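You operate a simulated robot arm through the tools that you are given. There is no shell and no other tool.

You are at the controls of a simulated robot arm. One attempt, no reset.

## Task
Clear and brush the dusty patch on the reel rack.
Fine: it is on the top shelf; grey core on the right peg, orange ring into the open drawer, drawer shut; blue brush, put back after; the orange tag with loop stays. Set down upright: card core with grey band, blue brush with orange band. What is to be rubbed or washed off counts as gone when no trace of it is left.

Only the result counts: the job must be done as asked and must still hold three seconds after the hand-in. Knocking over, shifting, dropping, spilling or breaking anything else fails it.

## Robot
A 7-joint arm with a two-finger parallel gripper, fixed in place. Base frame: the origin is at the foot of the arm, x ahead of it, y to its left, z up; the work surface is at about z = 0.78. Lengths are in m, angles in degrees, forces in N, time in s.
Its first joint turns from -166.0 to 166.0 degrees. Payload 4.4 kg.
The TCP is the grasp point between the finger pads, 0.023 m short of the fingertips. In the tool frame z runs along the fingers and y along their closing line. Largest opening 0.094 m; finger width 0.038, thickness 0.01; the body of the gripper, 0.054 by 0.096 m, starts 0.039 m behind the TCP.
Orientation is that of the tool frame in the base frame, as a unit quaternion [x, y, z, w]. With the fingers straight down and closing along the base's y, the tool's x points along the base's -x, its y along +y and its z along -z.

## Interface
- The arm moves only by the tool arm_command. Its argument "plan" is a list of rows, each a list of 7 numbers: the shift along the tool's x, y, z in units of 25 mm (1.0 is 25 mm), then the turn, a rotation vector about the tool's x, y, z in units of 6 degrees (1.0 is 6 degrees), then the gripper command, from -1 (shut) to 1 (fully open), values between in proportion. In form: [[dx, dy, dz, rx, ry, rz, hand], ...]. A call has 1 to 20 rows; each row shifts and turns the commanded pose from where the row before left it, along the tool's axes as they then stand. A call with a number of a shift or a turn outside -1 to 1 is refused whole. Each row takes 0.2 s and may step no farther than 0.05 m and 8.6 degrees from the row before; otherwise, or with a gripper value out of range, the whole call is refused. A pose out of reach is approached as far as the arm can. The call stops where the force on the tool passes 90 N (or 10 N more than at its start, if that is more) or the arm is blocked; 0.2 s more then pass. Each finger travels about 0.072 m/s and halts on what it meets, pressing with about 25 N; the grip force reading is that of the motor and also rises with nothing between the fingers. The clock runs only during rows and for 0.2 s after the last one: add rows that do not move to give the fingers time. The reply holds the time, the measured pose of the TCP, the force on the tool along the base axes, the opening and the grip force, in the units named above and with some noise, with the torque about the TCP (base axes, N m) and any sound that the robot's microphone picked up, and new pictures: "views" is both (left out), scene, wrist or none.
- Cameras (640 x 400 px; columns grow to the right, rows downward): "scene" is fixed at [0.2176, -0.6506, 1.812]; the picture's right is [0.74, -0.67, 0.00], its down [-0.34, -0.38, -0.86] and it looks along [0.57, 0.64, -0.51] (base axes); focal length 320 px, centre (320, 200). "wrist" rides on the gripper at [0.086, 0.016, -0.074] in the tool frame; the picture's right is [-0.18, 0.98, 0.00], its down [-0.58, -0.11, -0.81] and it looks along [-0.79, -0.15, 0.59] (tool axes); focal length 243 px, centre (320, 200). There is no depth. A picture from a camera that has moved, and an enlarged one, comes with that camera's place and axes in the base frame and with its lens.
- enlarge(camera, box): a new picture of the part [left, top, right, bottom] of that camera's present view, enlarged. The clock stands still meanwhile.
- close_job(): hands the job in; it is judged then, once.

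Nothing tells you positions but the pictures and the camera data. Unless the task says otherwise, let go and move clear before handing in.

The tools are called after "Call:" as name(argument=value, ...) on one line, values as JSON. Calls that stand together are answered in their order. arm_command: Moves the arm, as the interface text tells. Its arguments: {"type":"object","properties":{"plan":{"type":"array"},"views":{"type":"string","enum":["both","scene","wrist","none"]}},"required":["plan"]} The other tools are called the same way: enlarge (camera, box) takes an enlarged picture of a part of a camera's view; close_job () hands the job in.

At the start:

```text
time: 0.0
position: [0.7633, 0.0968, 1.5387]
tcp_rot: [0.0, 1.0, 0.0, 0.0]
force: [0.6, 0.3, 0.4]
torque: [0.03, 0.01, 0.0]
opening: 0.0939
gripper_force: 0.1
```

scene: 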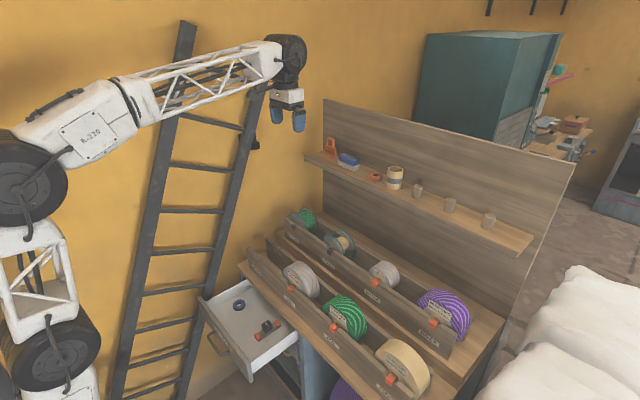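
wrist: 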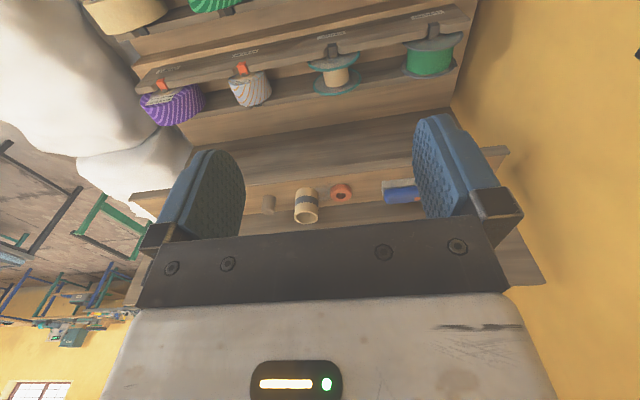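

I see a reel rack with a top shelf holding an orange tag, blue brush, orange ring, a card core and three grey pegs; an open drawer is at the lower left. I'll first take enlarged looks at the shelf and drawer.

Call:
enlarge(camera="scene", box=[300, 120, 420, 195])

Call:
enlarge(camera="scene", box=[380, 150, 540, 250])

Call:
enlarge(camera="scene", box=[190, 260, 350, 360])

Call:
enlarge(camera="wrist", box=[220, 140, 460, 290])

```text
5.33 times, centred on (360, 158) of scene
camera zoom: at [0.2176, -0.6506, 1.812], right [0.74, -0.67, 0.0], down [-0.34, -0.38, -0.86], along [0.57, 0.64, -0.51], focal length 1710 px, centre (107, 427)
```

zoom: 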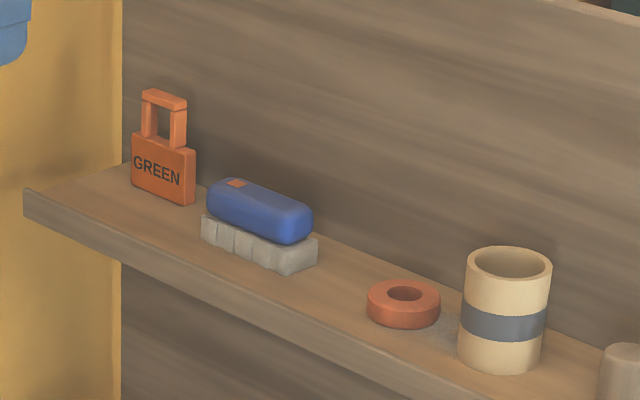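

```text
4.00 times, centred on (460, 200) of scene
camera zoom: at [0.2176, -0.6506, 1.812], right [0.74, -0.67, 0.0], down [-0.34, -0.38, -0.86], along [0.57, 0.64, -0.51], focal length 1282 px, centre (-240, 200)
```

zoom: 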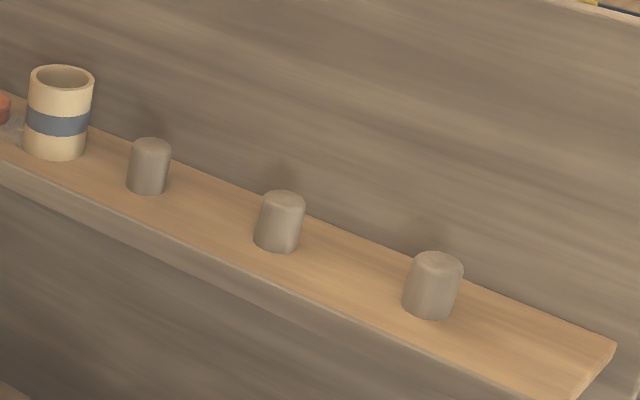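

```text
4.00 times, centred on (270, 310) of scene
camera zoom: at [0.2176, -0.6506, 1.812], right [0.74, -0.67, 0.0], down [-0.34, -0.38, -0.86], along [0.57, 0.64, -0.51], focal length 1282 px, centre (520, -240)
```

zoom: 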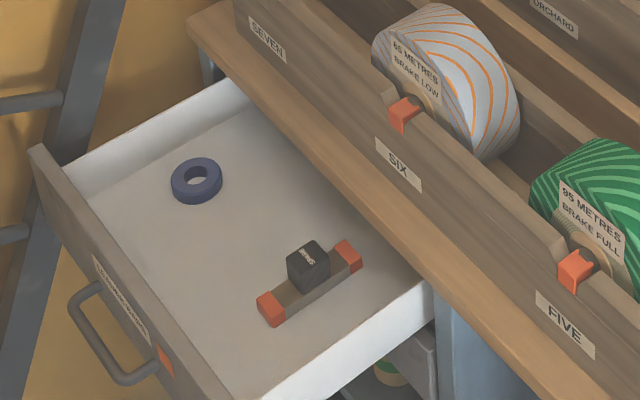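

```text
2.67 times, centred on (340, 215) of wrist
camera zoom: at [0.6761, 0.1128, 1.6139], right [0.18, 0.98, 0.0], down [0.58, -0.11, 0.81], along [0.79, -0.15, -0.59], focal length 647 px, centre (267, 160)
```

zoom: 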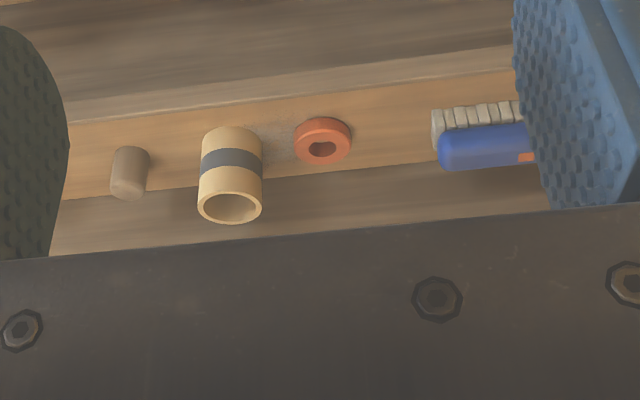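

The shelf is about x 1.09–1.24, z ≈ 1.217. On it I place the core near (1.166, -0.02), the ring near (1.17, 0.076), the brush near (1.168, 0.23) with its long axis along y, and the pegs at y ≈ -0.13, -0.26 and -0.39. The drawer front is near x ≈ 0.48. First I test the reach in free air, well above the shelf.

Call:
arm_command(plan=[[-1, 0, 0, 0, 0, 0, 1], [-1, 0, 0, 0, 0, 0, 1], [-1, 0, 0, 0, 0, 0, 1], [-1, 0, 0, 0, 0, 0, 1], [-1, 0, 0, 0, 0, 0, 1], [-1, 0, 0, 0, 0, 0, 1], [-1, 0, 0, 0, 0, 0, 1], [-1, 0, 0, 0, 0, 0, 1], [-1, 0, 0, 0, 0, 0, 1], [-1, 0, 0, 0, 0, 0, 1], [-1, 0, 0, 0, 0, 0, 1], [-1, 0, 0, 0, 0, 0, 1]], views="both")

```text
time: 2.6
position: [1.0473, 0.0946, 1.5255]
tcp_rot: [0.0, 1.0, -0.001, 0.0]
force: [0.0, 0.2, 0.7]
torque: [-0.01, 0.0, 0.01]
opening: 0.0943
gripper_force: 0.2
out of reach, approached as far as the arm can: row 12
camera wrist: at [0.9608, 0.1094, 1.5995], right [0.18, 0.98, 0.0], down [0.58, -0.11, 0.81], along [0.79, -0.15, -0.59], focal length 243 px, centre (320, 200)
```

scene: 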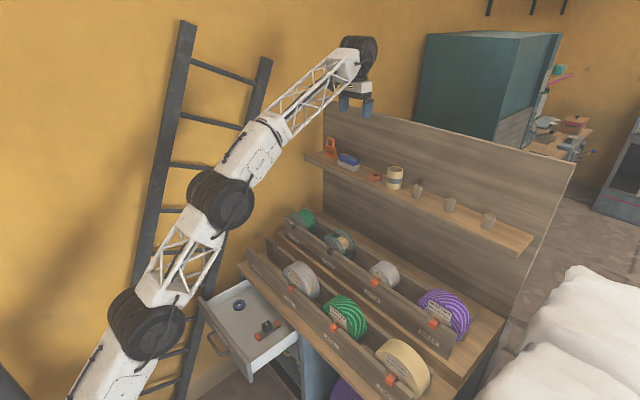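
wrist: 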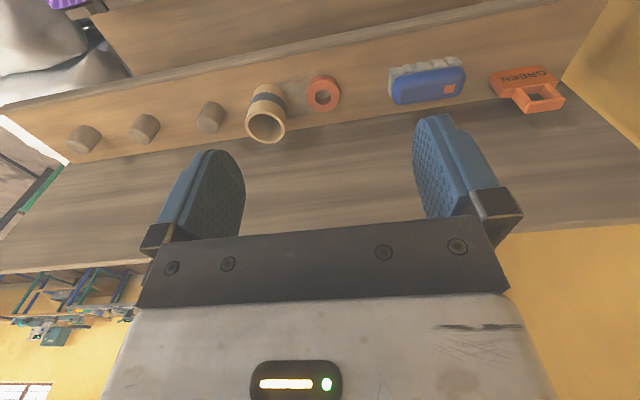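

The arm reached its limit at x = 1.047, z = 1.525 with the tool pointing down. I expect more forward reach lower down, so next I test it at z ≈ 1.42, still above everything on the shelf.

Call:
arm_command(plan=[[0, 0, 1, 0, 0, 0, 1], [0, 0, 1, 0, 0, 0, 1], [0, 0, 1, 0, 0, 0, 1], [0, 0, 1, 0, 0, 0, 1], [-1, 0, 0, 0, 0, 0, 1], [-1, 0, 0, 0, 0, 0, 1], [-1, 0, 0, 0, 0, 0, 1], [-1, 0, 0, 0, 0, 0, 1]], views="both")

```text
time: 4.4
position: [1.1337, 0.0944, 1.4198]
tcp_rot: [-0.001, 1.0, 0.0, 0.001]
force: [-2.5, -0.2, 5.2]
torque: [0.0, -0.18, -0.02]
opening: 0.0939
gripper_force: 0.1
out of reach, approached as far as the arm can: row 8
camera wrist: at [1.0463, 0.1103, 1.4936], right [0.18, 0.98, 0.0], down [0.58, -0.11, 0.81], along [0.79, -0.15, -0.59], focal length 243 px, centre (320, 200)
```

scene: 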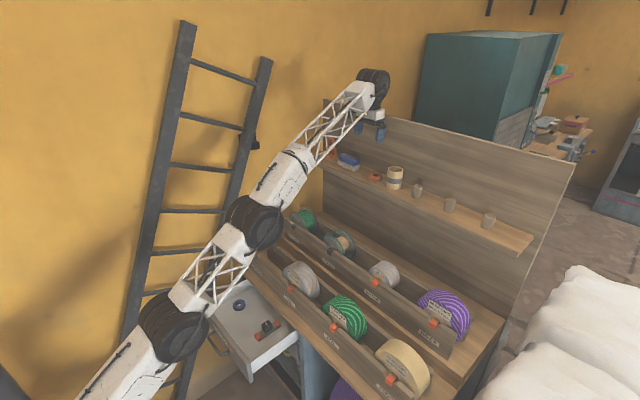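
wrist: 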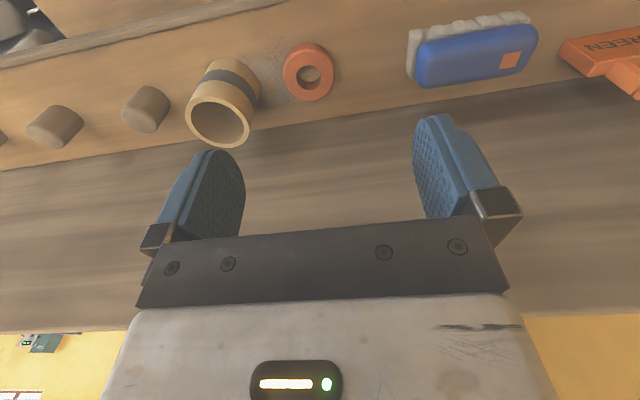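

I can reach about x = 1.13 at z = 1.42 and farther lower down, so working the shelf with the tool near vertical looks possible. Now I zoom in on the objects and the dust.

Call:
enlarge(camera="wrist", box=[160, 0, 400, 150])

Call:
enlarge(camera="wrist", box=[400, 0, 640, 150])

Call:
enlarge(camera="scene", box=[350, 150, 430, 200])

Call:
enlarge(camera="scene", box=[310, 60, 400, 116])

```text
2.67 times, centred on (280, 75) of wrist
camera zoom: at [1.0463, 0.1103, 1.4936], right [0.18, 0.98, 0.0], down [0.58, -0.11, 0.81], along [0.79, -0.15, -0.59], focal length 647 px, centre (427, 533)
```

zoom: 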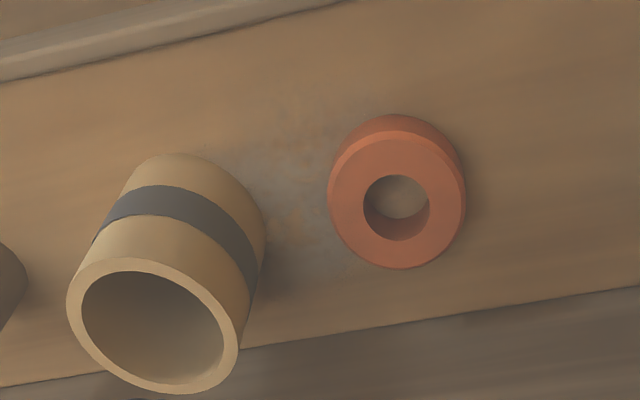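

```text
2.67 times, centred on (520, 75) of wrist
camera zoom: at [1.0463, 0.1103, 1.4936], right [0.18, 0.98, 0.0], down [0.58, -0.11, 0.81], along [0.79, -0.15, -0.59], focal length 647 px, centre (-213, 533)
```

zoom: 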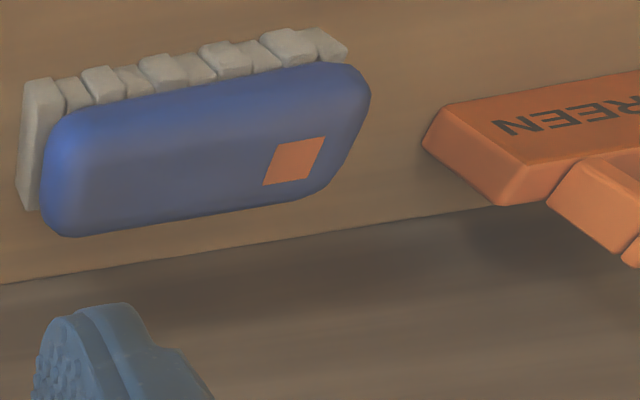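

```text
8.00 times, centred on (390, 175) of scene
camera zoom: at [0.2176, -0.6506, 1.812], right [0.74, -0.67, 0.0], down [-0.34, -0.38, -0.86], along [0.57, 0.64, -0.51], focal length 2564 px, centre (-240, 400)
```

zoom: 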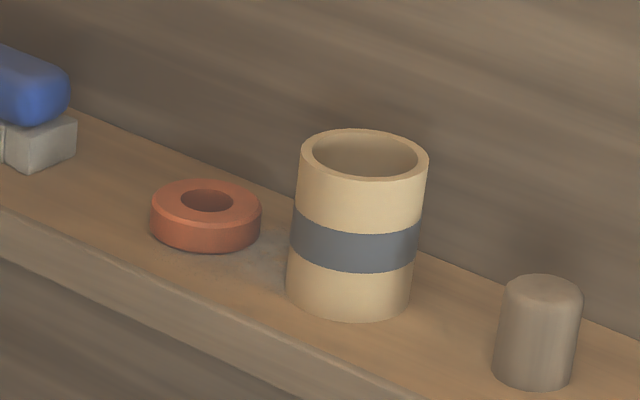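

```text
7.11 times, centred on (355, 88) of scene
camera zoom: at [0.2176, -0.6506, 1.812], right [0.74, -0.67, 0.0], down [-0.34, -0.38, -0.86], along [0.57, 0.64, -0.51], focal length 2279 px, centre (71, 996)
```

zoom: 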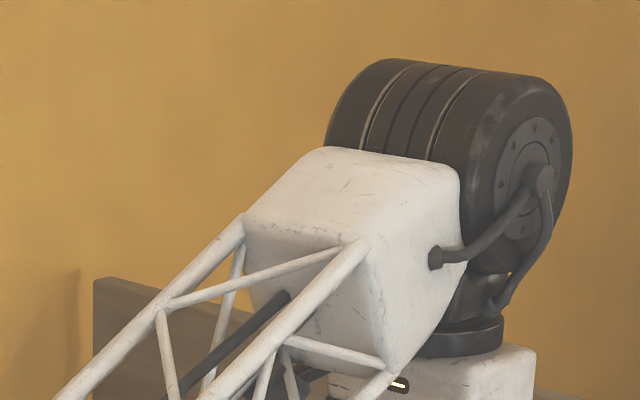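

The dust is a greyish smudge between the ring and the core, and probably under both. I'll clear the core first, so I back off a little, tilt the tool 24° forward to gain reach, and move over beside the core for a closer look.

Call:
arm_command(plan=[[1, -1, 0, 0, 0, 0, 1], [1, -1, 0, 0, 0, 0, 1], [0, -1, 0, 0, -1, 0, 1], [0, -1, 0, 0, -1, 0, 1], [0, -0.4, 0, 0, -1, 0, 1], [0, 0, 0, 0, -1, 0, 1], [0, 0, 0, 0, 0, 0, 1]], views="both")

```text
time: 6.0
position: [1.0852, -0.0151, 1.4172]
tcp_rot: [-0.001, 0.978, 0.0, 0.209]
force: [-0.4, -0.4, -0.4]
torque: [0.0, 0.01, 0.0]
opening: 0.0941
gripper_force: 0.0
camera wrist: at [0.9757, 0.0005, 1.4507], right [0.17, 0.98, 0.08], down [0.2, -0.11, 0.97], along [0.96, -0.15, -0.22], focal length 243 px, centre (320, 200)
```

scene: 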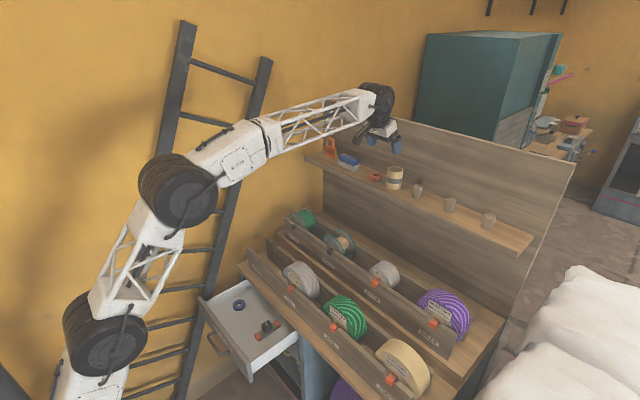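
wrist: 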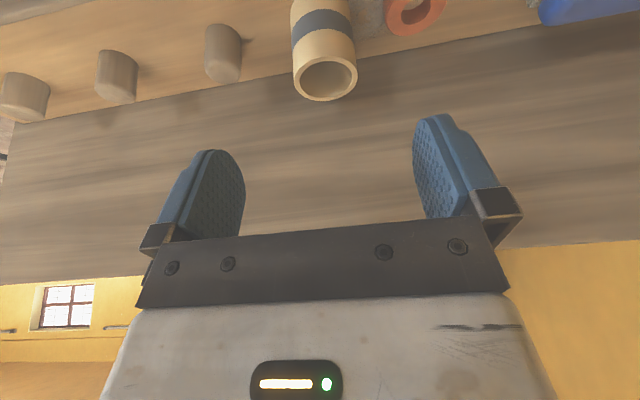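

I see the core and three pegs from the front. I zoom in to measure the core and peg positions.

Call:
enlarge(camera="wrist", box=[200, 0, 440, 150])

Call:
enlarge(camera="wrist", box=[0, 0, 240, 150])

Call:
enlarge(camera="scene", box=[460, 190, 540, 240])

```text
2.67 times, centred on (320, 75) of wrist
camera zoom: at [0.9757, 0.0005, 1.4507], right [0.17, 0.98, 0.08], down [0.2, -0.11, 0.97], along [0.96, -0.15, -0.22], focal length 647 px, centre (320, 533)
```

zoom: 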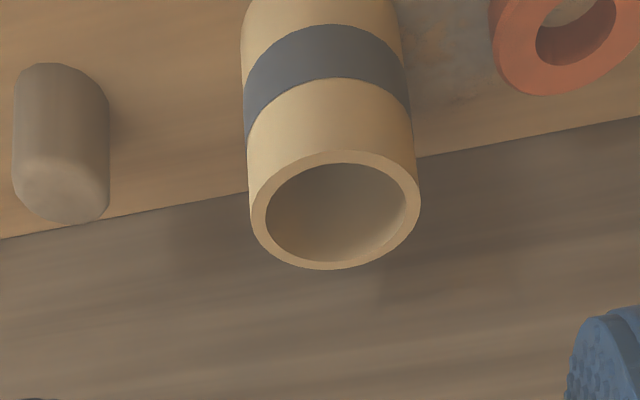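

```text
2.67 times, centred on (120, 75) of wrist
camera zoom: at [0.9757, 0.0005, 1.4507], right [0.17, 0.98, 0.08], down [0.2, -0.11, 0.97], along [0.96, -0.15, -0.22], focal length 647 px, centre (853, 533)
```

zoom: 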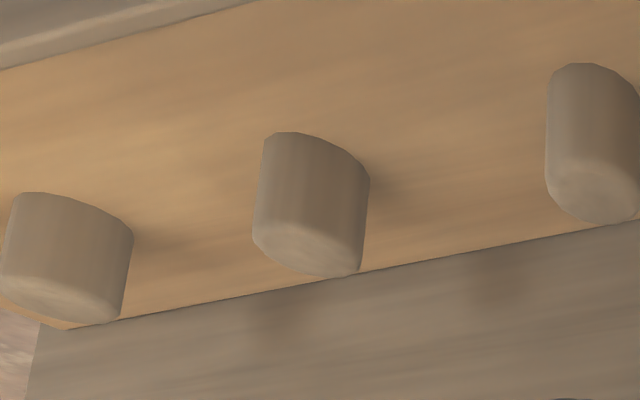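

```text
8.00 times, centred on (500, 215) of scene
camera zoom: at [0.2176, -0.6506, 1.812], right [0.74, -0.67, 0.0], down [-0.34, -0.38, -0.86], along [0.57, 0.64, -0.51], focal length 2564 px, centre (-1120, 80)
```

zoom: 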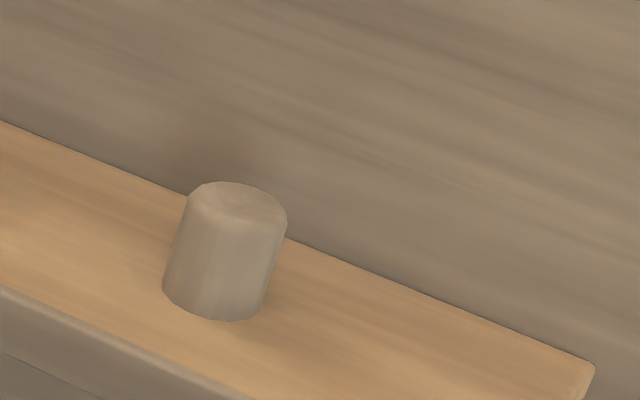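

Core center is about (1.172, -0.015) with its top at z ≈ 1.291, and the right peg is about (1.172, -0.384). I start the descent along the tool axis toward the core and stop short to check.

Call:
arm_command(plan=[[-0.81, 0, 1, 0, 0, 0, 1], [0, 0, 1, 0, 0, 0, 1], [0, 0, 1, 0, 0, 0, 1], [0, 0, 1, 0, 0, 0, 1], [0, 0, 0.5, 0, 0, 0, 1], [0, 0, 0, 0, 0, 0, 1]], views="both")

```text
time: 7.4
position: [1.152, -0.0157, 1.3233]
tcp_rot: [0.0, 0.978, 0.0, 0.207]
force: [-0.1, 0.5, 0.1]
torque: [0.01, -0.04, 0.0]
opening: 0.0939
gripper_force: 0.2
camera wrist: at [1.0413, -0.001, 1.3564], right [0.17, 0.98, 0.07], down [0.2, -0.11, 0.97], along [0.96, -0.15, -0.22], focal length 243 px, centre (320, 200)
```

scene: 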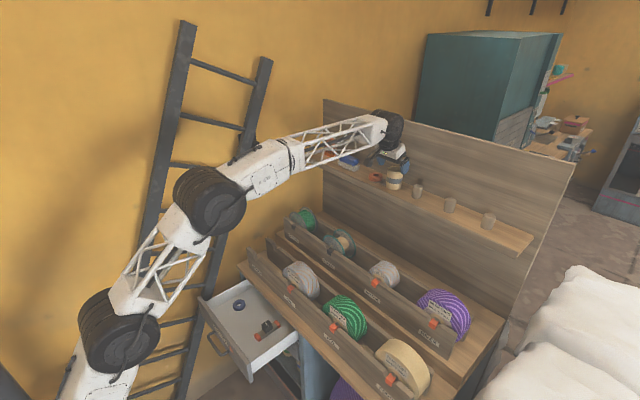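
wrist: 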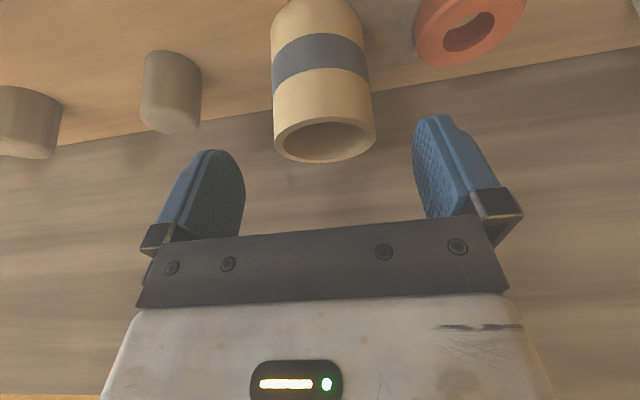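

The core is centered between the fingers. I go the last 55 mm along the tool axis and close on it.

Call:
arm_command(plan=[[0.1, 0, 1, 0, 0, 0, 1], [0, 0, 1, 0, 0, 0, 1], [0, 0, 0.2, 0, 0, 0, 1], [0, 0, 0, 0, 0, 0, 1], [0, 0, 0, 0, 0, 0, -1], [0, 0, 0, 0, 0, 0, -1], [0, 0, 0, 0, 0, 0, -1], [0, 0, 0, 0, 0, 0, -1], [0, 0, 0, 0, 0, 0, -1]], views="both")

```text
time: 9.4
position: [1.1698, -0.0168, 1.2712]
tcp_rot: [0.0, 0.978, 0.001, 0.208]
force: [0.5, -0.3, 0.4]
torque: [-0.01, -0.06, -0.01]
opening: 0.0564
gripper_force: 25.7
camera wrist: at [1.0609, -0.0007, 1.3041], right [0.17, 0.98, 0.07], down [0.2, -0.11, 0.97], along [0.96, -0.15, -0.22], focal length 243 px, centre (320, 200)
```

scene: 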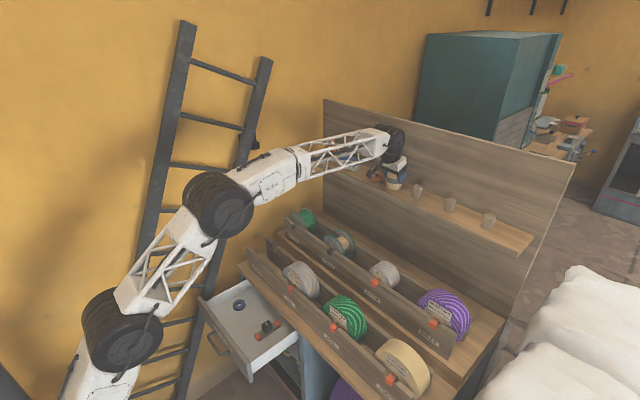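
wrist: 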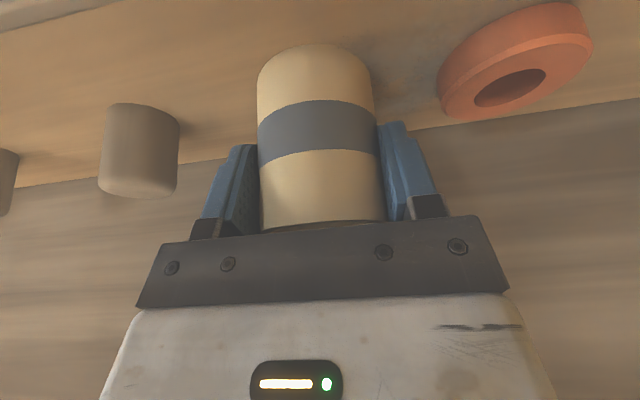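

The core is gripped (opening 0.056). I lift it straight up by 75 mm.

Call:
arm_command(plan=[[-0.2, 0, -0.457, 0, 0, 0, -1], [-0.407, 0, -0.9135, 0, 0, 0, -1], [-0.407, 0, -0.9135, 0, 0, 0, -1], [-0.207, 0, -0.457, 0, 0, 0, -1], [0, 0, 0, 0, 0, 0, -1]], views="both")

Call:
enlarge(camera="scene", box=[350, 120, 430, 200])

```text
time: 10.6
position: [1.1699, -0.015, 1.3483]
tcp_rot: [0.001, 0.978, 0.0, 0.208]
force: [-0.5, -1.4, 0.0]
torque: [0.01, 0.0, 0.02]
opening: 0.0566
gripper_force: 24.8
camera wrist: at [1.061, 0.0003, 1.3816], right [0.17, 0.98, 0.07], down [0.2, -0.11, 0.97], along [0.96, -0.15, -0.22], focal length 243 px, centre (320, 200)
```

scene: 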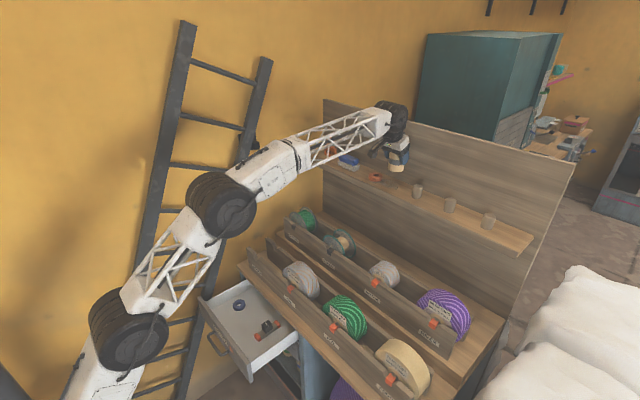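
wrist: 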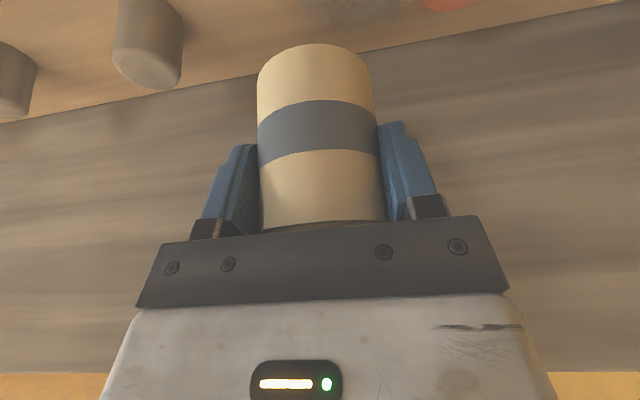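

```text
5.00 times, centred on (390, 160) of scene
camera zoom: at [0.2176, -0.6506, 1.812], right [0.74, -0.67, 0.0], down [-0.34, -0.38, -0.86], along [0.57, 0.64, -0.51], focal length 1603 px, centre (-30, 400)
```

zoom: 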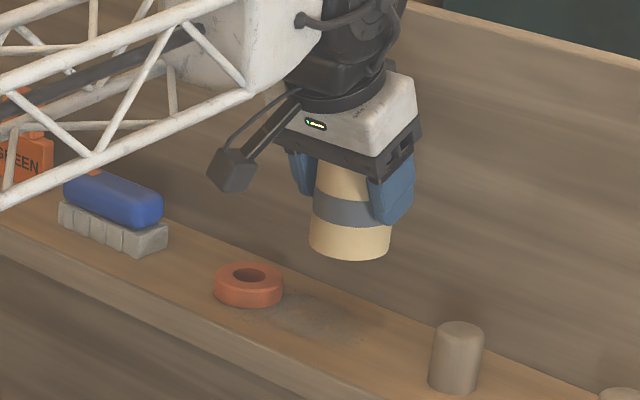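

The core is lifted clear and the dust patch shows, centred near (1.17, 0.015). I carry the core toward the right peg at this height, which clears the pegs, and stop just short to line up.

Call:
arm_command(plan=[[0, -0.5, 0, 0, 0, 0, -1], [0, -1, 0, 0, 0, 0, -1], [0, -1, 0, 0, 0, 0, -1], [0, -1, 0, 0, 0, 0, -1], [0, -1, 0, 0, 0, 0, -1], [0, -1, 0, 0, 0, 0, -1], [0, -1, 0, 0, 0, 0, -1], [0, -1, 0, 0, 0, 0, -1], [0, -1, 0, 0, 0, 0, -1], [0, -1, 0, 0, 0, 0, -1], [0, -1, 0, 0, 0, 0, -1], [0, -1, 0, 0, 0, 0, -1], [0, -1, 0, 0, 0, 0, -1], [0, -1, 0, 0, 0, 0, -1], [0, -0.5, 0, 0, 0, 0, -1], [0, 0, 0, 0, 0, 0, -1]], views="both")

Call:
enlarge(camera="scene", box=[440, 160, 536, 240])

Call:
enlarge(camera="wrist", box=[200, 0, 440, 150])

```text
time: 14.0
position: [1.1698, -0.366, 1.3485]
tcp_rot: [0.0, 0.978, 0.0, 0.208]
force: [1.2, -0.2, -0.9]
torque: [0.02, -0.03, 0.01]
opening: 0.0566
gripper_force: 24.6
camera wrist: at [1.0602, -0.3505, 1.3813], right [0.17, 0.98, 0.07], down [0.2, -0.11, 0.97], along [0.96, -0.15, -0.22], focal length 243 px, centre (320, 200)
```

scene: 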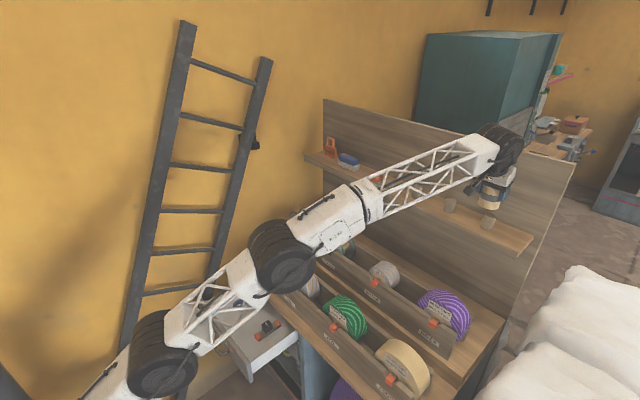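
wrist: 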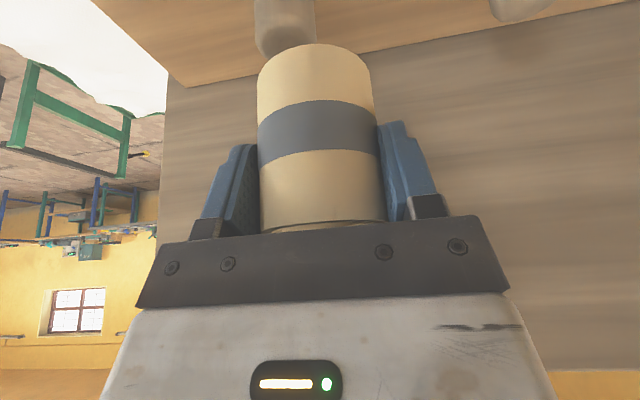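

```text
5.00 times, centred on (488, 200) of scene
camera zoom: at [0.2176, -0.6506, 1.812], right [0.74, -0.67, 0.0], down [-0.34, -0.38, -0.86], along [0.57, 0.64, -0.51], focal length 1603 px, centre (-520, 200)
```

zoom: 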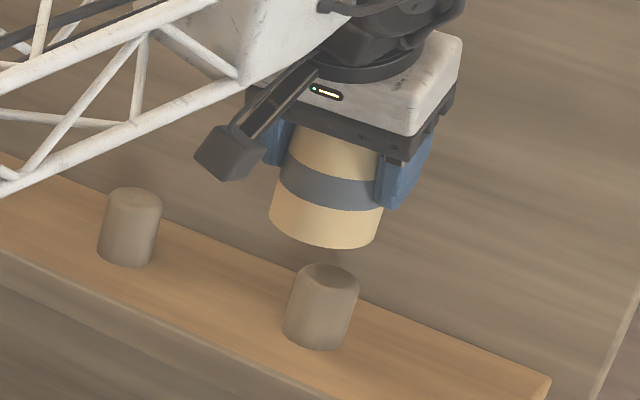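

```text
2.67 times, centred on (320, 75) of wrist
camera zoom: at [1.0602, -0.3505, 1.3813], right [0.17, 0.98, 0.07], down [0.2, -0.11, 0.97], along [0.96, -0.15, -0.22], focal length 647 px, centre (320, 533)
```

zoom: 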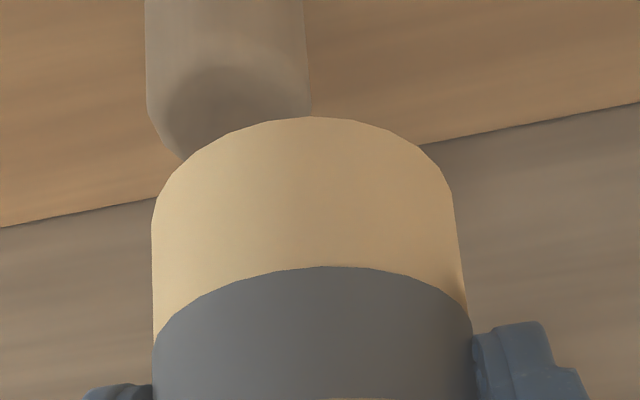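

The core is about 15 mm short of the right peg in y. I shift over it and re-check alignment before lowering.

Call:
arm_command(plan=[[0, -0.6, 0, 0, 0, 0, -1], [0, 0, 0, 0, 0, 0, -1], [0, 0, 0, 0, 0, 0, -1]], views="none")

Call:
enlarge(camera="scene", box=[460, 180, 524, 220])

Call:
enlarge(camera="wrist", box=[200, 0, 440, 150])

```text
time: 14.8
position: [1.1699, -0.3809, 1.3469]
tcp_rot: [0.001, 0.978, 0.0, 0.208]
force: [0.5, 0.4, -0.5]
torque: [-0.06, 0.0, 0.0]
opening: 0.0562
gripper_force: 25.2
```

```text
10.00 times, centred on (492, 200) of scene
camera zoom: at [0.2176, -0.6506, 1.812], right [0.74, -0.67, 0.0], down [-0.34, -0.38, -0.86], along [0.57, 0.64, -0.51], focal length 3205 px, centre (-1400, 200)
```

zoom: 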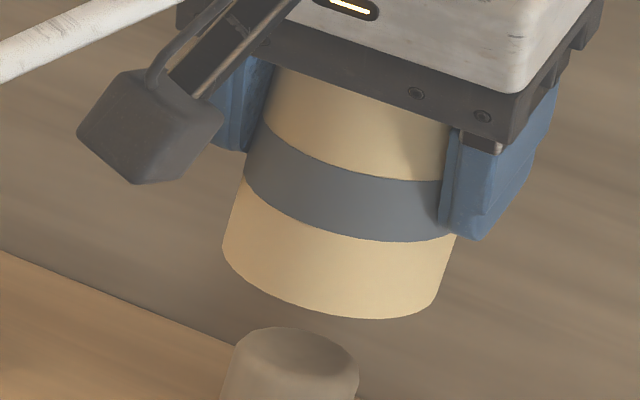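

```text
2.67 times, centred on (320, 75) of wrist
camera zoom: at [1.0602, -0.3648, 1.3808], right [0.17, 0.98, 0.07], down [0.2, -0.11, 0.97], along [0.96, -0.15, -0.22], focal length 647 px, centre (320, 533)
```

zoom: 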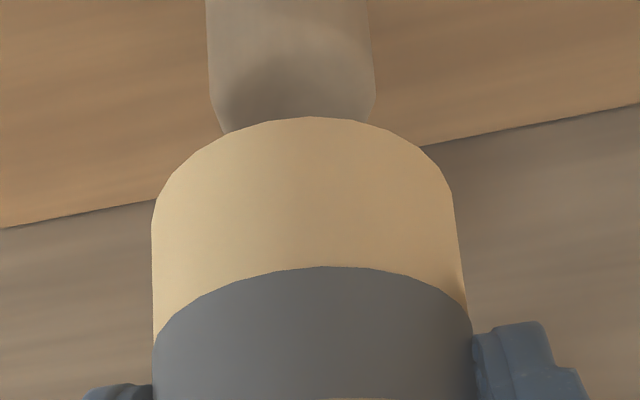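

Laterally aligned within a few mm. I lower to just above the peg top and check again.

Call:
arm_command(plan=[[0.18, 0, 0.402, 0, 0, 0, -1], [0.18, 0, 0.402, 0, 0, 0, -1], [0, 0, 0, 0, 0, 0, -1], [0, 0, 0, 0, 0, 0, -1]], views="none")

Call:
enlarge(camera="scene", box=[460, 185, 524, 225])

Call:
enlarge(camera="wrist", box=[200, 0, 440, 150])

```text
time: 15.8
position: [1.1707, -0.379, 1.324]
tcp_rot: [0.0, 0.978, 0.0, 0.208]
force: [-1.0, -0.2, -0.5]
torque: [0.04, 0.01, -0.03]
opening: 0.0566
gripper_force: 25.2
```

```text
10.00 times, centred on (492, 205) of scene
camera zoom: at [0.2176, -0.6506, 1.812], right [0.74, -0.67, 0.0], down [-0.34, -0.38, -0.86], along [0.57, 0.64, -0.51], focal length 3205 px, centre (-1400, 150)
```

zoom: 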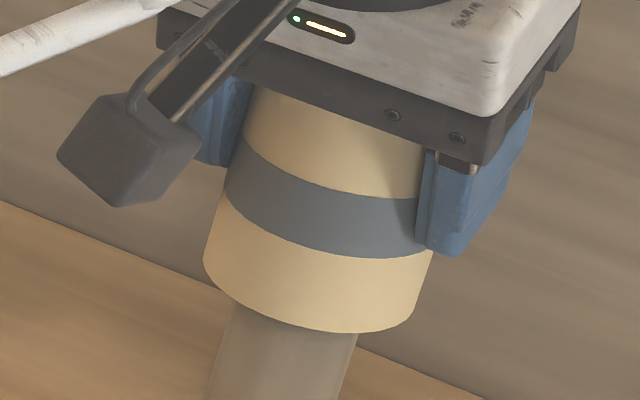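

```text
2.67 times, centred on (320, 75) of wrist
camera zoom: at [1.0603, -0.3646, 1.3575], right [0.17, 0.98, 0.07], down [0.2, -0.11, 0.97], along [0.96, -0.15, -0.22], focal length 647 px, centre (320, 533)
```

zoom: 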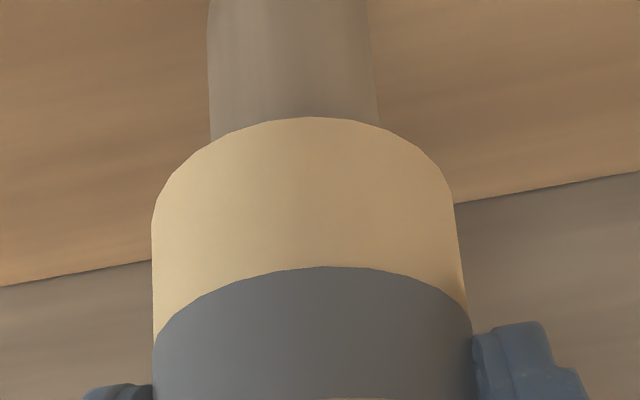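

Aligned to within about 2 mm. I lower gently in small steps over the peg, watching the force.

Call:
arm_command(plan=[[0.236, 0, 0.332, 0, 0, 0, -1], [0.163, 0, 0.365, 0, 0, 0, -1], [0, 0, 0, 0, 0, 0, -1]], views="none")

Call:
enlarge(camera="scene", box=[460, 185, 524, 225])

```text
time: 16.6
position: [1.1685, -0.3806, 1.3044]
tcp_rot: [0.0, 0.978, 0.0, 0.208]
force: [-0.6, -0.2, -1.2]
torque: [0.01, 0.01, 0.04]
opening: 0.0564
gripper_force: 25.0
```

```text
10.00 times, centred on (492, 205) of scene
camera zoom: at [0.2176, -0.6506, 1.812], right [0.74, -0.67, 0.0], down [-0.34, -0.38, -0.86], along [0.57, 0.64, -0.51], focal length 3205 px, centre (-1400, 150)
```

zoom: 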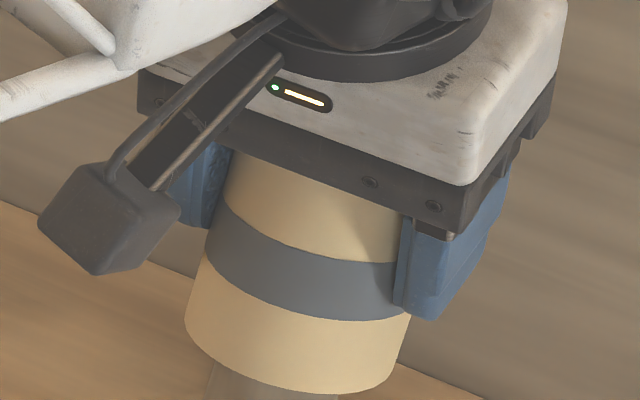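

No contact force, and the core's lower end is already over the peg top. I continue down.

Call:
arm_command(plan=[[0.163, 0, 0.365, 0, 0, 0, -1], [0.163, 0, 0.365, 0, 0, 0, -1], [0.122, 0, 0.274, 0, 0, 0, -1], [0, 0, 0, 0, 0, 0, -1]], views="none")

Call:
enlarge(camera="scene", box=[450, 185, 530, 235])

```text
time: 17.6
position: [1.1699, -0.3818, 1.2771]
tcp_rot: [0.0, 0.978, 0.0, 0.208]
force: [0.2, -0.7, -0.5]
torque: [-0.01, 0.01, 0.0]
opening: 0.0563
gripper_force: 24.4
```

```text
8.00 times, centred on (490, 210) of scene
camera zoom: at [0.2176, -0.6506, 1.812], right [0.74, -0.67, 0.0], down [-0.34, -0.38, -0.86], along [0.57, 0.64, -0.51], focal length 2564 px, centre (-1040, 120)
```

zoom: 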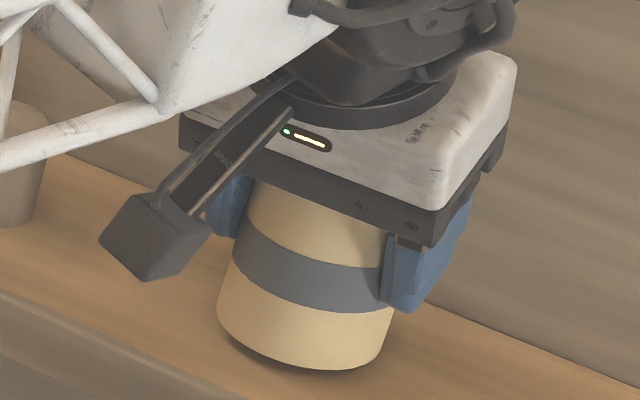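

About 6 mm remain. I lower in small increments until I feel the shelf.

Call:
arm_command(plan=[[0.041, 0, 0.091, 0, 0, 0, -1], [0.041, 0, 0.091, 0, 0, 0, -1], [0, 0, 0, 0, 0, 0, -1]], views="none")

Call:
enlarge(camera="scene", box=[450, 185, 530, 235])

```text
time: 18.4
position: [1.1681, -0.3804, 1.2732]
tcp_rot: [0.0, 0.978, 0.0, 0.208]
force: [-0.1, 0.0, 0.0]
torque: [0.02, 0.02, -0.02]
opening: 0.0565
gripper_force: 24.7
```

```text
8.00 times, centred on (490, 210) of scene
camera zoom: at [0.2176, -0.6506, 1.812], right [0.74, -0.67, 0.0], down [-0.34, -0.38, -0.86], along [0.57, 0.64, -0.51], focal length 2564 px, centre (-1040, 120)
```

zoom: 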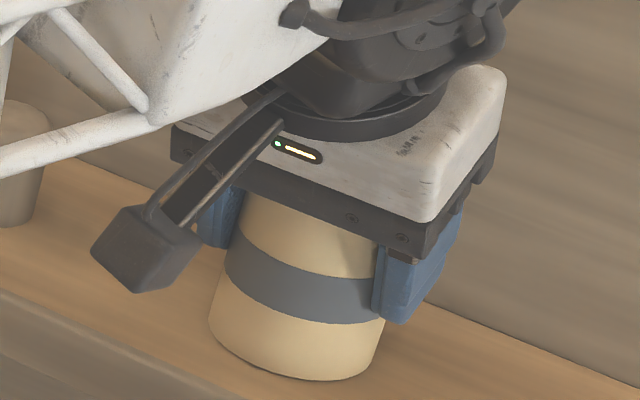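

Call:
arm_command(plan=[[0.02, 0, 0.046, 0, 0, 0, -1], [0.02, 0, 0.046, 0, 0, 0, -1], [0, 0, 0, 0, 0, 0, -1]], views="none")

```text
time: 19.2
position: [1.1683, -0.3798, 1.2714]
tcp_rot: [0.0, 0.978, 0.0, 0.208]
force: [-0.3, -0.3, 6.7]
torque: [0.03, 0.14, 0.01]
opening: 0.0564
gripper_force: 25.1
```

I feel the shelf (6.7 N), so the core is seated on the right peg. I open the fingers and retreat along the tool axis.

Call:
arm_command(plan=[[0, 0, 0, 0, 0, 0, 0.2], [0, 0, 0, 0, 0, 0, 0.6], [0, 0, 0, 0, 0, 0, 1], [0, 0, 0, 0, 0, 0, 1], [0, 0, -0.5, 0, 0, 0, 1], [0, 0, -1, 0, 0, 0, 1], [0, 0, -1, 0, 0, 0, 1], [0, 0, -1, 0, 0, 0, 1], [0, 0, -1, 0, 0, 0, 1], [0, 0, 0, 0, 0, 0, 1]], views="both")

Call:
enlarge(camera="scene", box=[440, 170, 540, 240])

```text
time: 21.4
position: [1.1243, -0.3793, 1.3753]
tcp_rot: [0.0, 0.978, 0.0, 0.208]
force: [0.3, 0.5, 0.3]
torque: [0.02, 0.0, -0.03]
opening: 0.0938
gripper_force: 0.1
camera wrist: at [1.0143, -0.3635, 1.4083], right [0.17, 0.98, 0.07], down [0.2, -0.11, 0.97], along [0.96, -0.15, -0.22], focal length 243 px, centre (320, 200)
```

scene: 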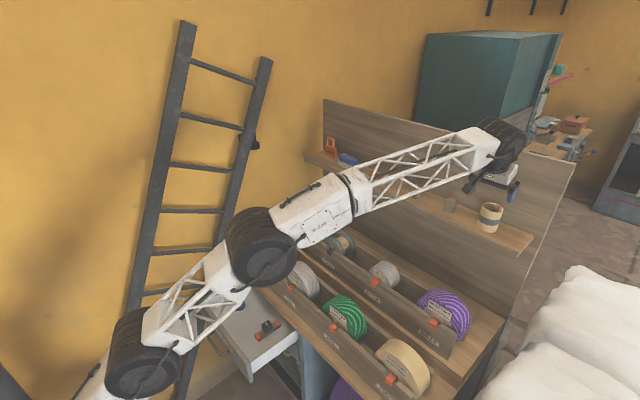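
wrist: 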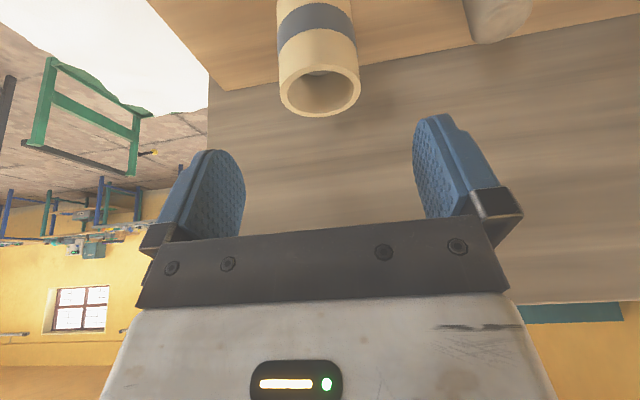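

```text
5.71 times, centred on (490, 205) of scene
camera zoom: at [0.2176, -0.6506, 1.812], right [0.74, -0.67, 0.0], down [-0.34, -0.38, -0.86], along [0.57, 0.64, -0.51], focal length 1832 px, centre (-651, 171)
```

zoom: 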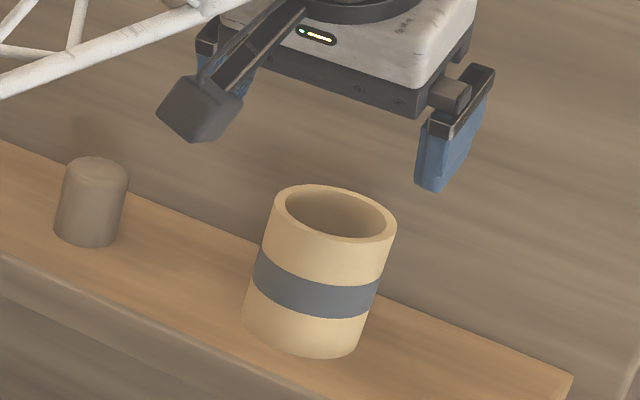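

The core stands upright on the right peg. Next I go back along the shelf above the ring.

Call:
arm_command(plan=[[0, 0.5, 0, 0, 0, 0, 1], [0, 1, 0, 0, 0, 0, 1], [0, 1, 0, 0, 0, 0, 1], [0, 1, 0, 0, 0, 0, 1], [0, 1, 0, 0, 0, 0, 1], [0, 1, 0, 0, 0, 0, 1], [0, 1, 0, 0, 0, 0, 1], [0, 1, 0, 0, 0, 0, 1], [0, 1, 0, 0, 0, 0, 1], [0, 1, 0, 0, 0, 0, 1], [0, 1, 0, 0, 0, 0, 1], [0, 1, 0, 0, 0, 0, 1], [0, 1, 0, 0, 0, 0, 1], [0, 1, 0, 0, 0, 0, 1], [0, 1, 0, 0, 0, 0, 1], [0, 1, 0, 0, 0, 0, 1], [0, 1, 0, 0, 0, 0, 1], [0, 1, 0, 0, 0, 0, 1], [0, 0.7, 0, 0, 0, 0, 1], [0, 0, 0, 0, 0, 0, 1]], views="both")

Call:
enlarge(camera="wrist", box=[200, 0, 440, 150])

Call:
enlarge(camera="scene", box=[350, 150, 430, 200])

```text
time: 25.6
position: [1.1211, 0.0756, 1.3726]
tcp_rot: [0.0, 0.978, 0.0, 0.208]
force: [-0.3, 0.8, 0.0]
torque: [0.01, -0.03, 0.01]
opening: 0.0941
gripper_force: 0.2
camera wrist: at [1.0116, 0.0911, 1.4059], right [0.17, 0.98, 0.07], down [0.2, -0.11, 0.97], along [0.96, -0.15, -0.22], focal length 243 px, centre (320, 200)
```

scene: 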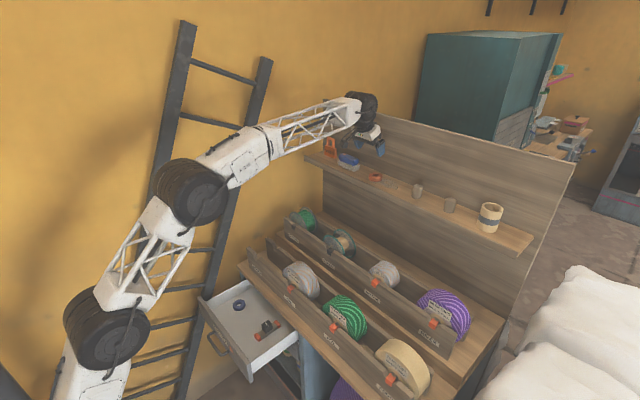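
wrist: 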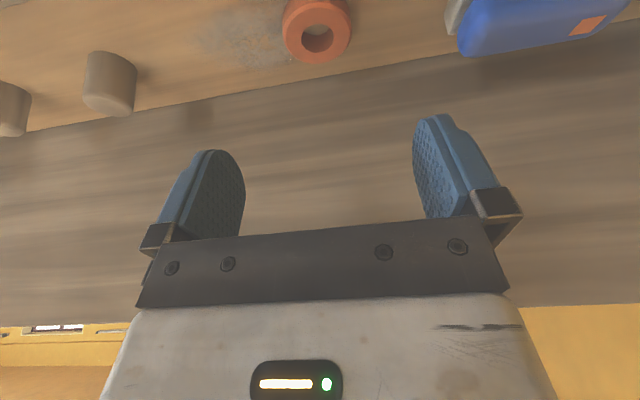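

```text
2.67 times, centred on (320, 75) of wrist
camera zoom: at [1.0116, 0.0911, 1.4059], right [0.17, 0.98, 0.07], down [0.2, -0.11, 0.97], along [0.96, -0.15, -0.22], focal length 647 px, centre (320, 533)
```

zoom: 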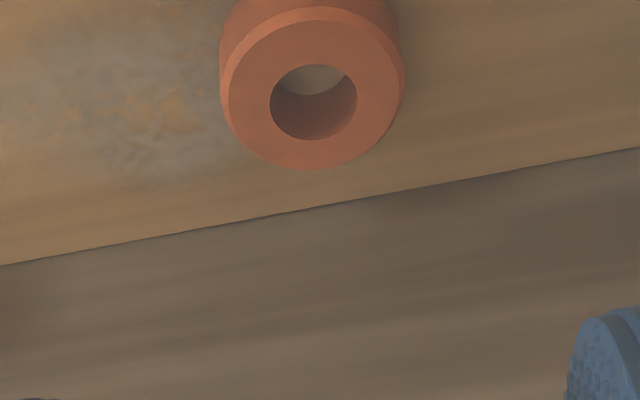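

```text
8.00 times, centred on (390, 175) of scene
camera zoom: at [0.2176, -0.6506, 1.812], right [0.74, -0.67, 0.0], down [-0.34, -0.38, -0.86], along [0.57, 0.64, -0.51], focal length 2564 px, centre (-240, 400)
```

zoom: 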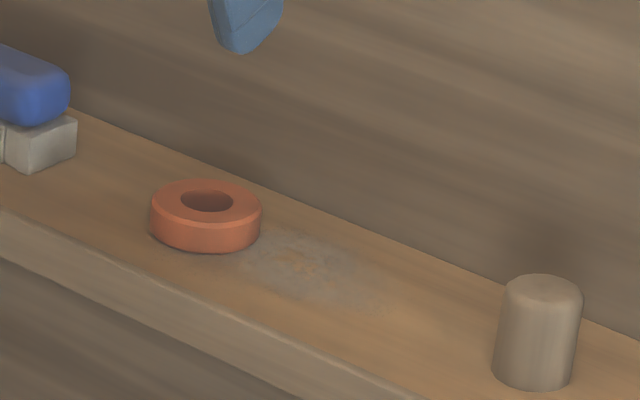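

The ring is about (1.176, 0.0745). I turn the tool back to straight down and come in above the ring, stopping short for a check.

Call:
arm_command(plan=[[0, 0, 0, 0, 1, 0, 1], [0, 0, 0, 0, 1, 0, 1], [0, 0, 0, 0, 1, 0, 1], [0, 0, 0, 0, 1, 0, 1], [-1, 0, 1, 0, 0, 0, 1], [-1, -0.04, 1, 0, 0, 0, 1], [-0.2, 0, 1, 0, 0, 0, 1], [0, 0, 0.6, 0, 0, 0, 1], [0, 0, 0, 0, 0, 0, 1]], views="both")

Call:
enlarge(camera="wrist", box=[200, 0, 440, 150])

Call:
enlarge(camera="scene", box=[350, 150, 430, 200])

```text
time: 27.6
position: [1.1788, 0.0738, 1.2816]
tcp_rot: [-0.001, 1.0, 0.0, 0.0]
force: [-0.4, 0.7, -0.2]
torque: [0.03, 0.04, 0.01]
opening: 0.0942
gripper_force: 0.1
camera wrist: at [1.0923, 0.0892, 1.3563], right [0.18, 0.98, 0.0], down [0.58, -0.11, 0.81], along [0.79, -0.15, -0.59], focal length 243 px, centre (320, 200)
```

scene: 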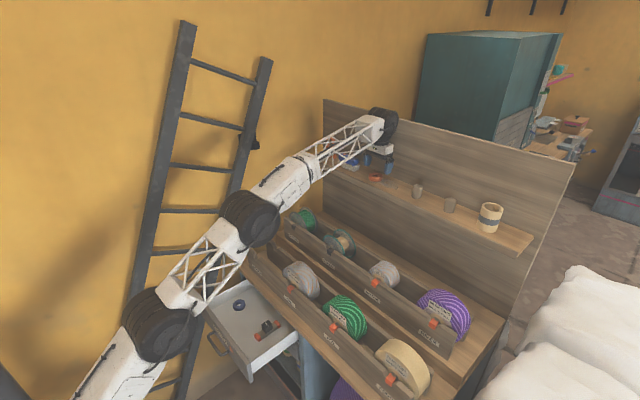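
wrist: 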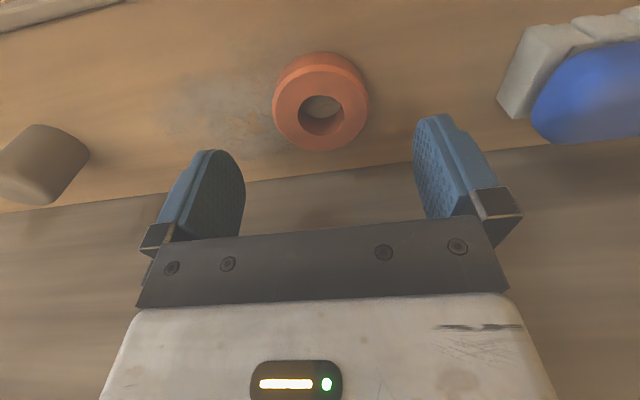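

```text
2.67 times, centred on (320, 75) of wrist
camera zoom: at [1.0923, 0.0892, 1.3563], right [0.18, 0.98, 0.0], down [0.58, -0.11, 0.81], along [0.79, -0.15, -0.59], focal length 647 px, centre (320, 533)
```

zoom: 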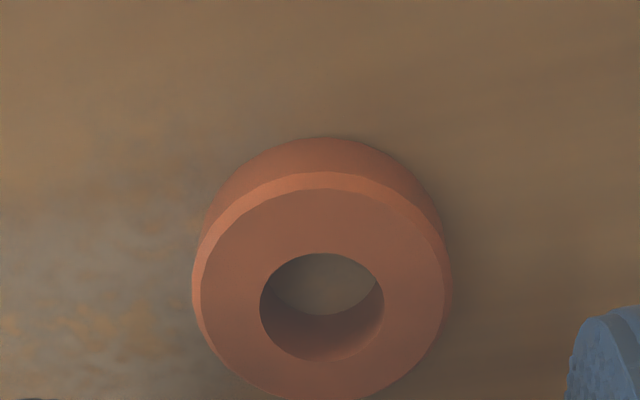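

```text
8.00 times, centred on (390, 175) of scene
camera zoom: at [0.2176, -0.6506, 1.812], right [0.74, -0.67, 0.0], down [-0.34, -0.38, -0.86], along [0.57, 0.64, -0.51], focal length 2564 px, centre (-240, 400)
```

zoom: 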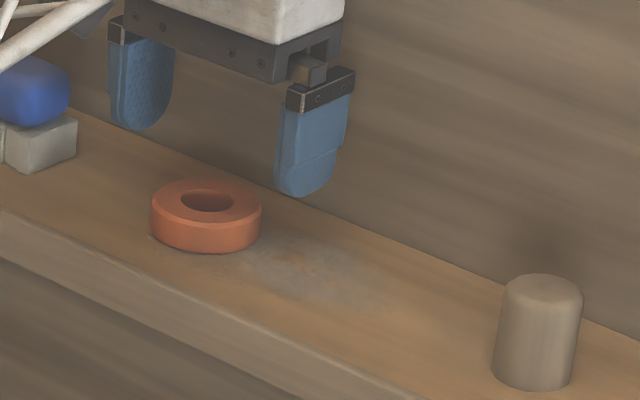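

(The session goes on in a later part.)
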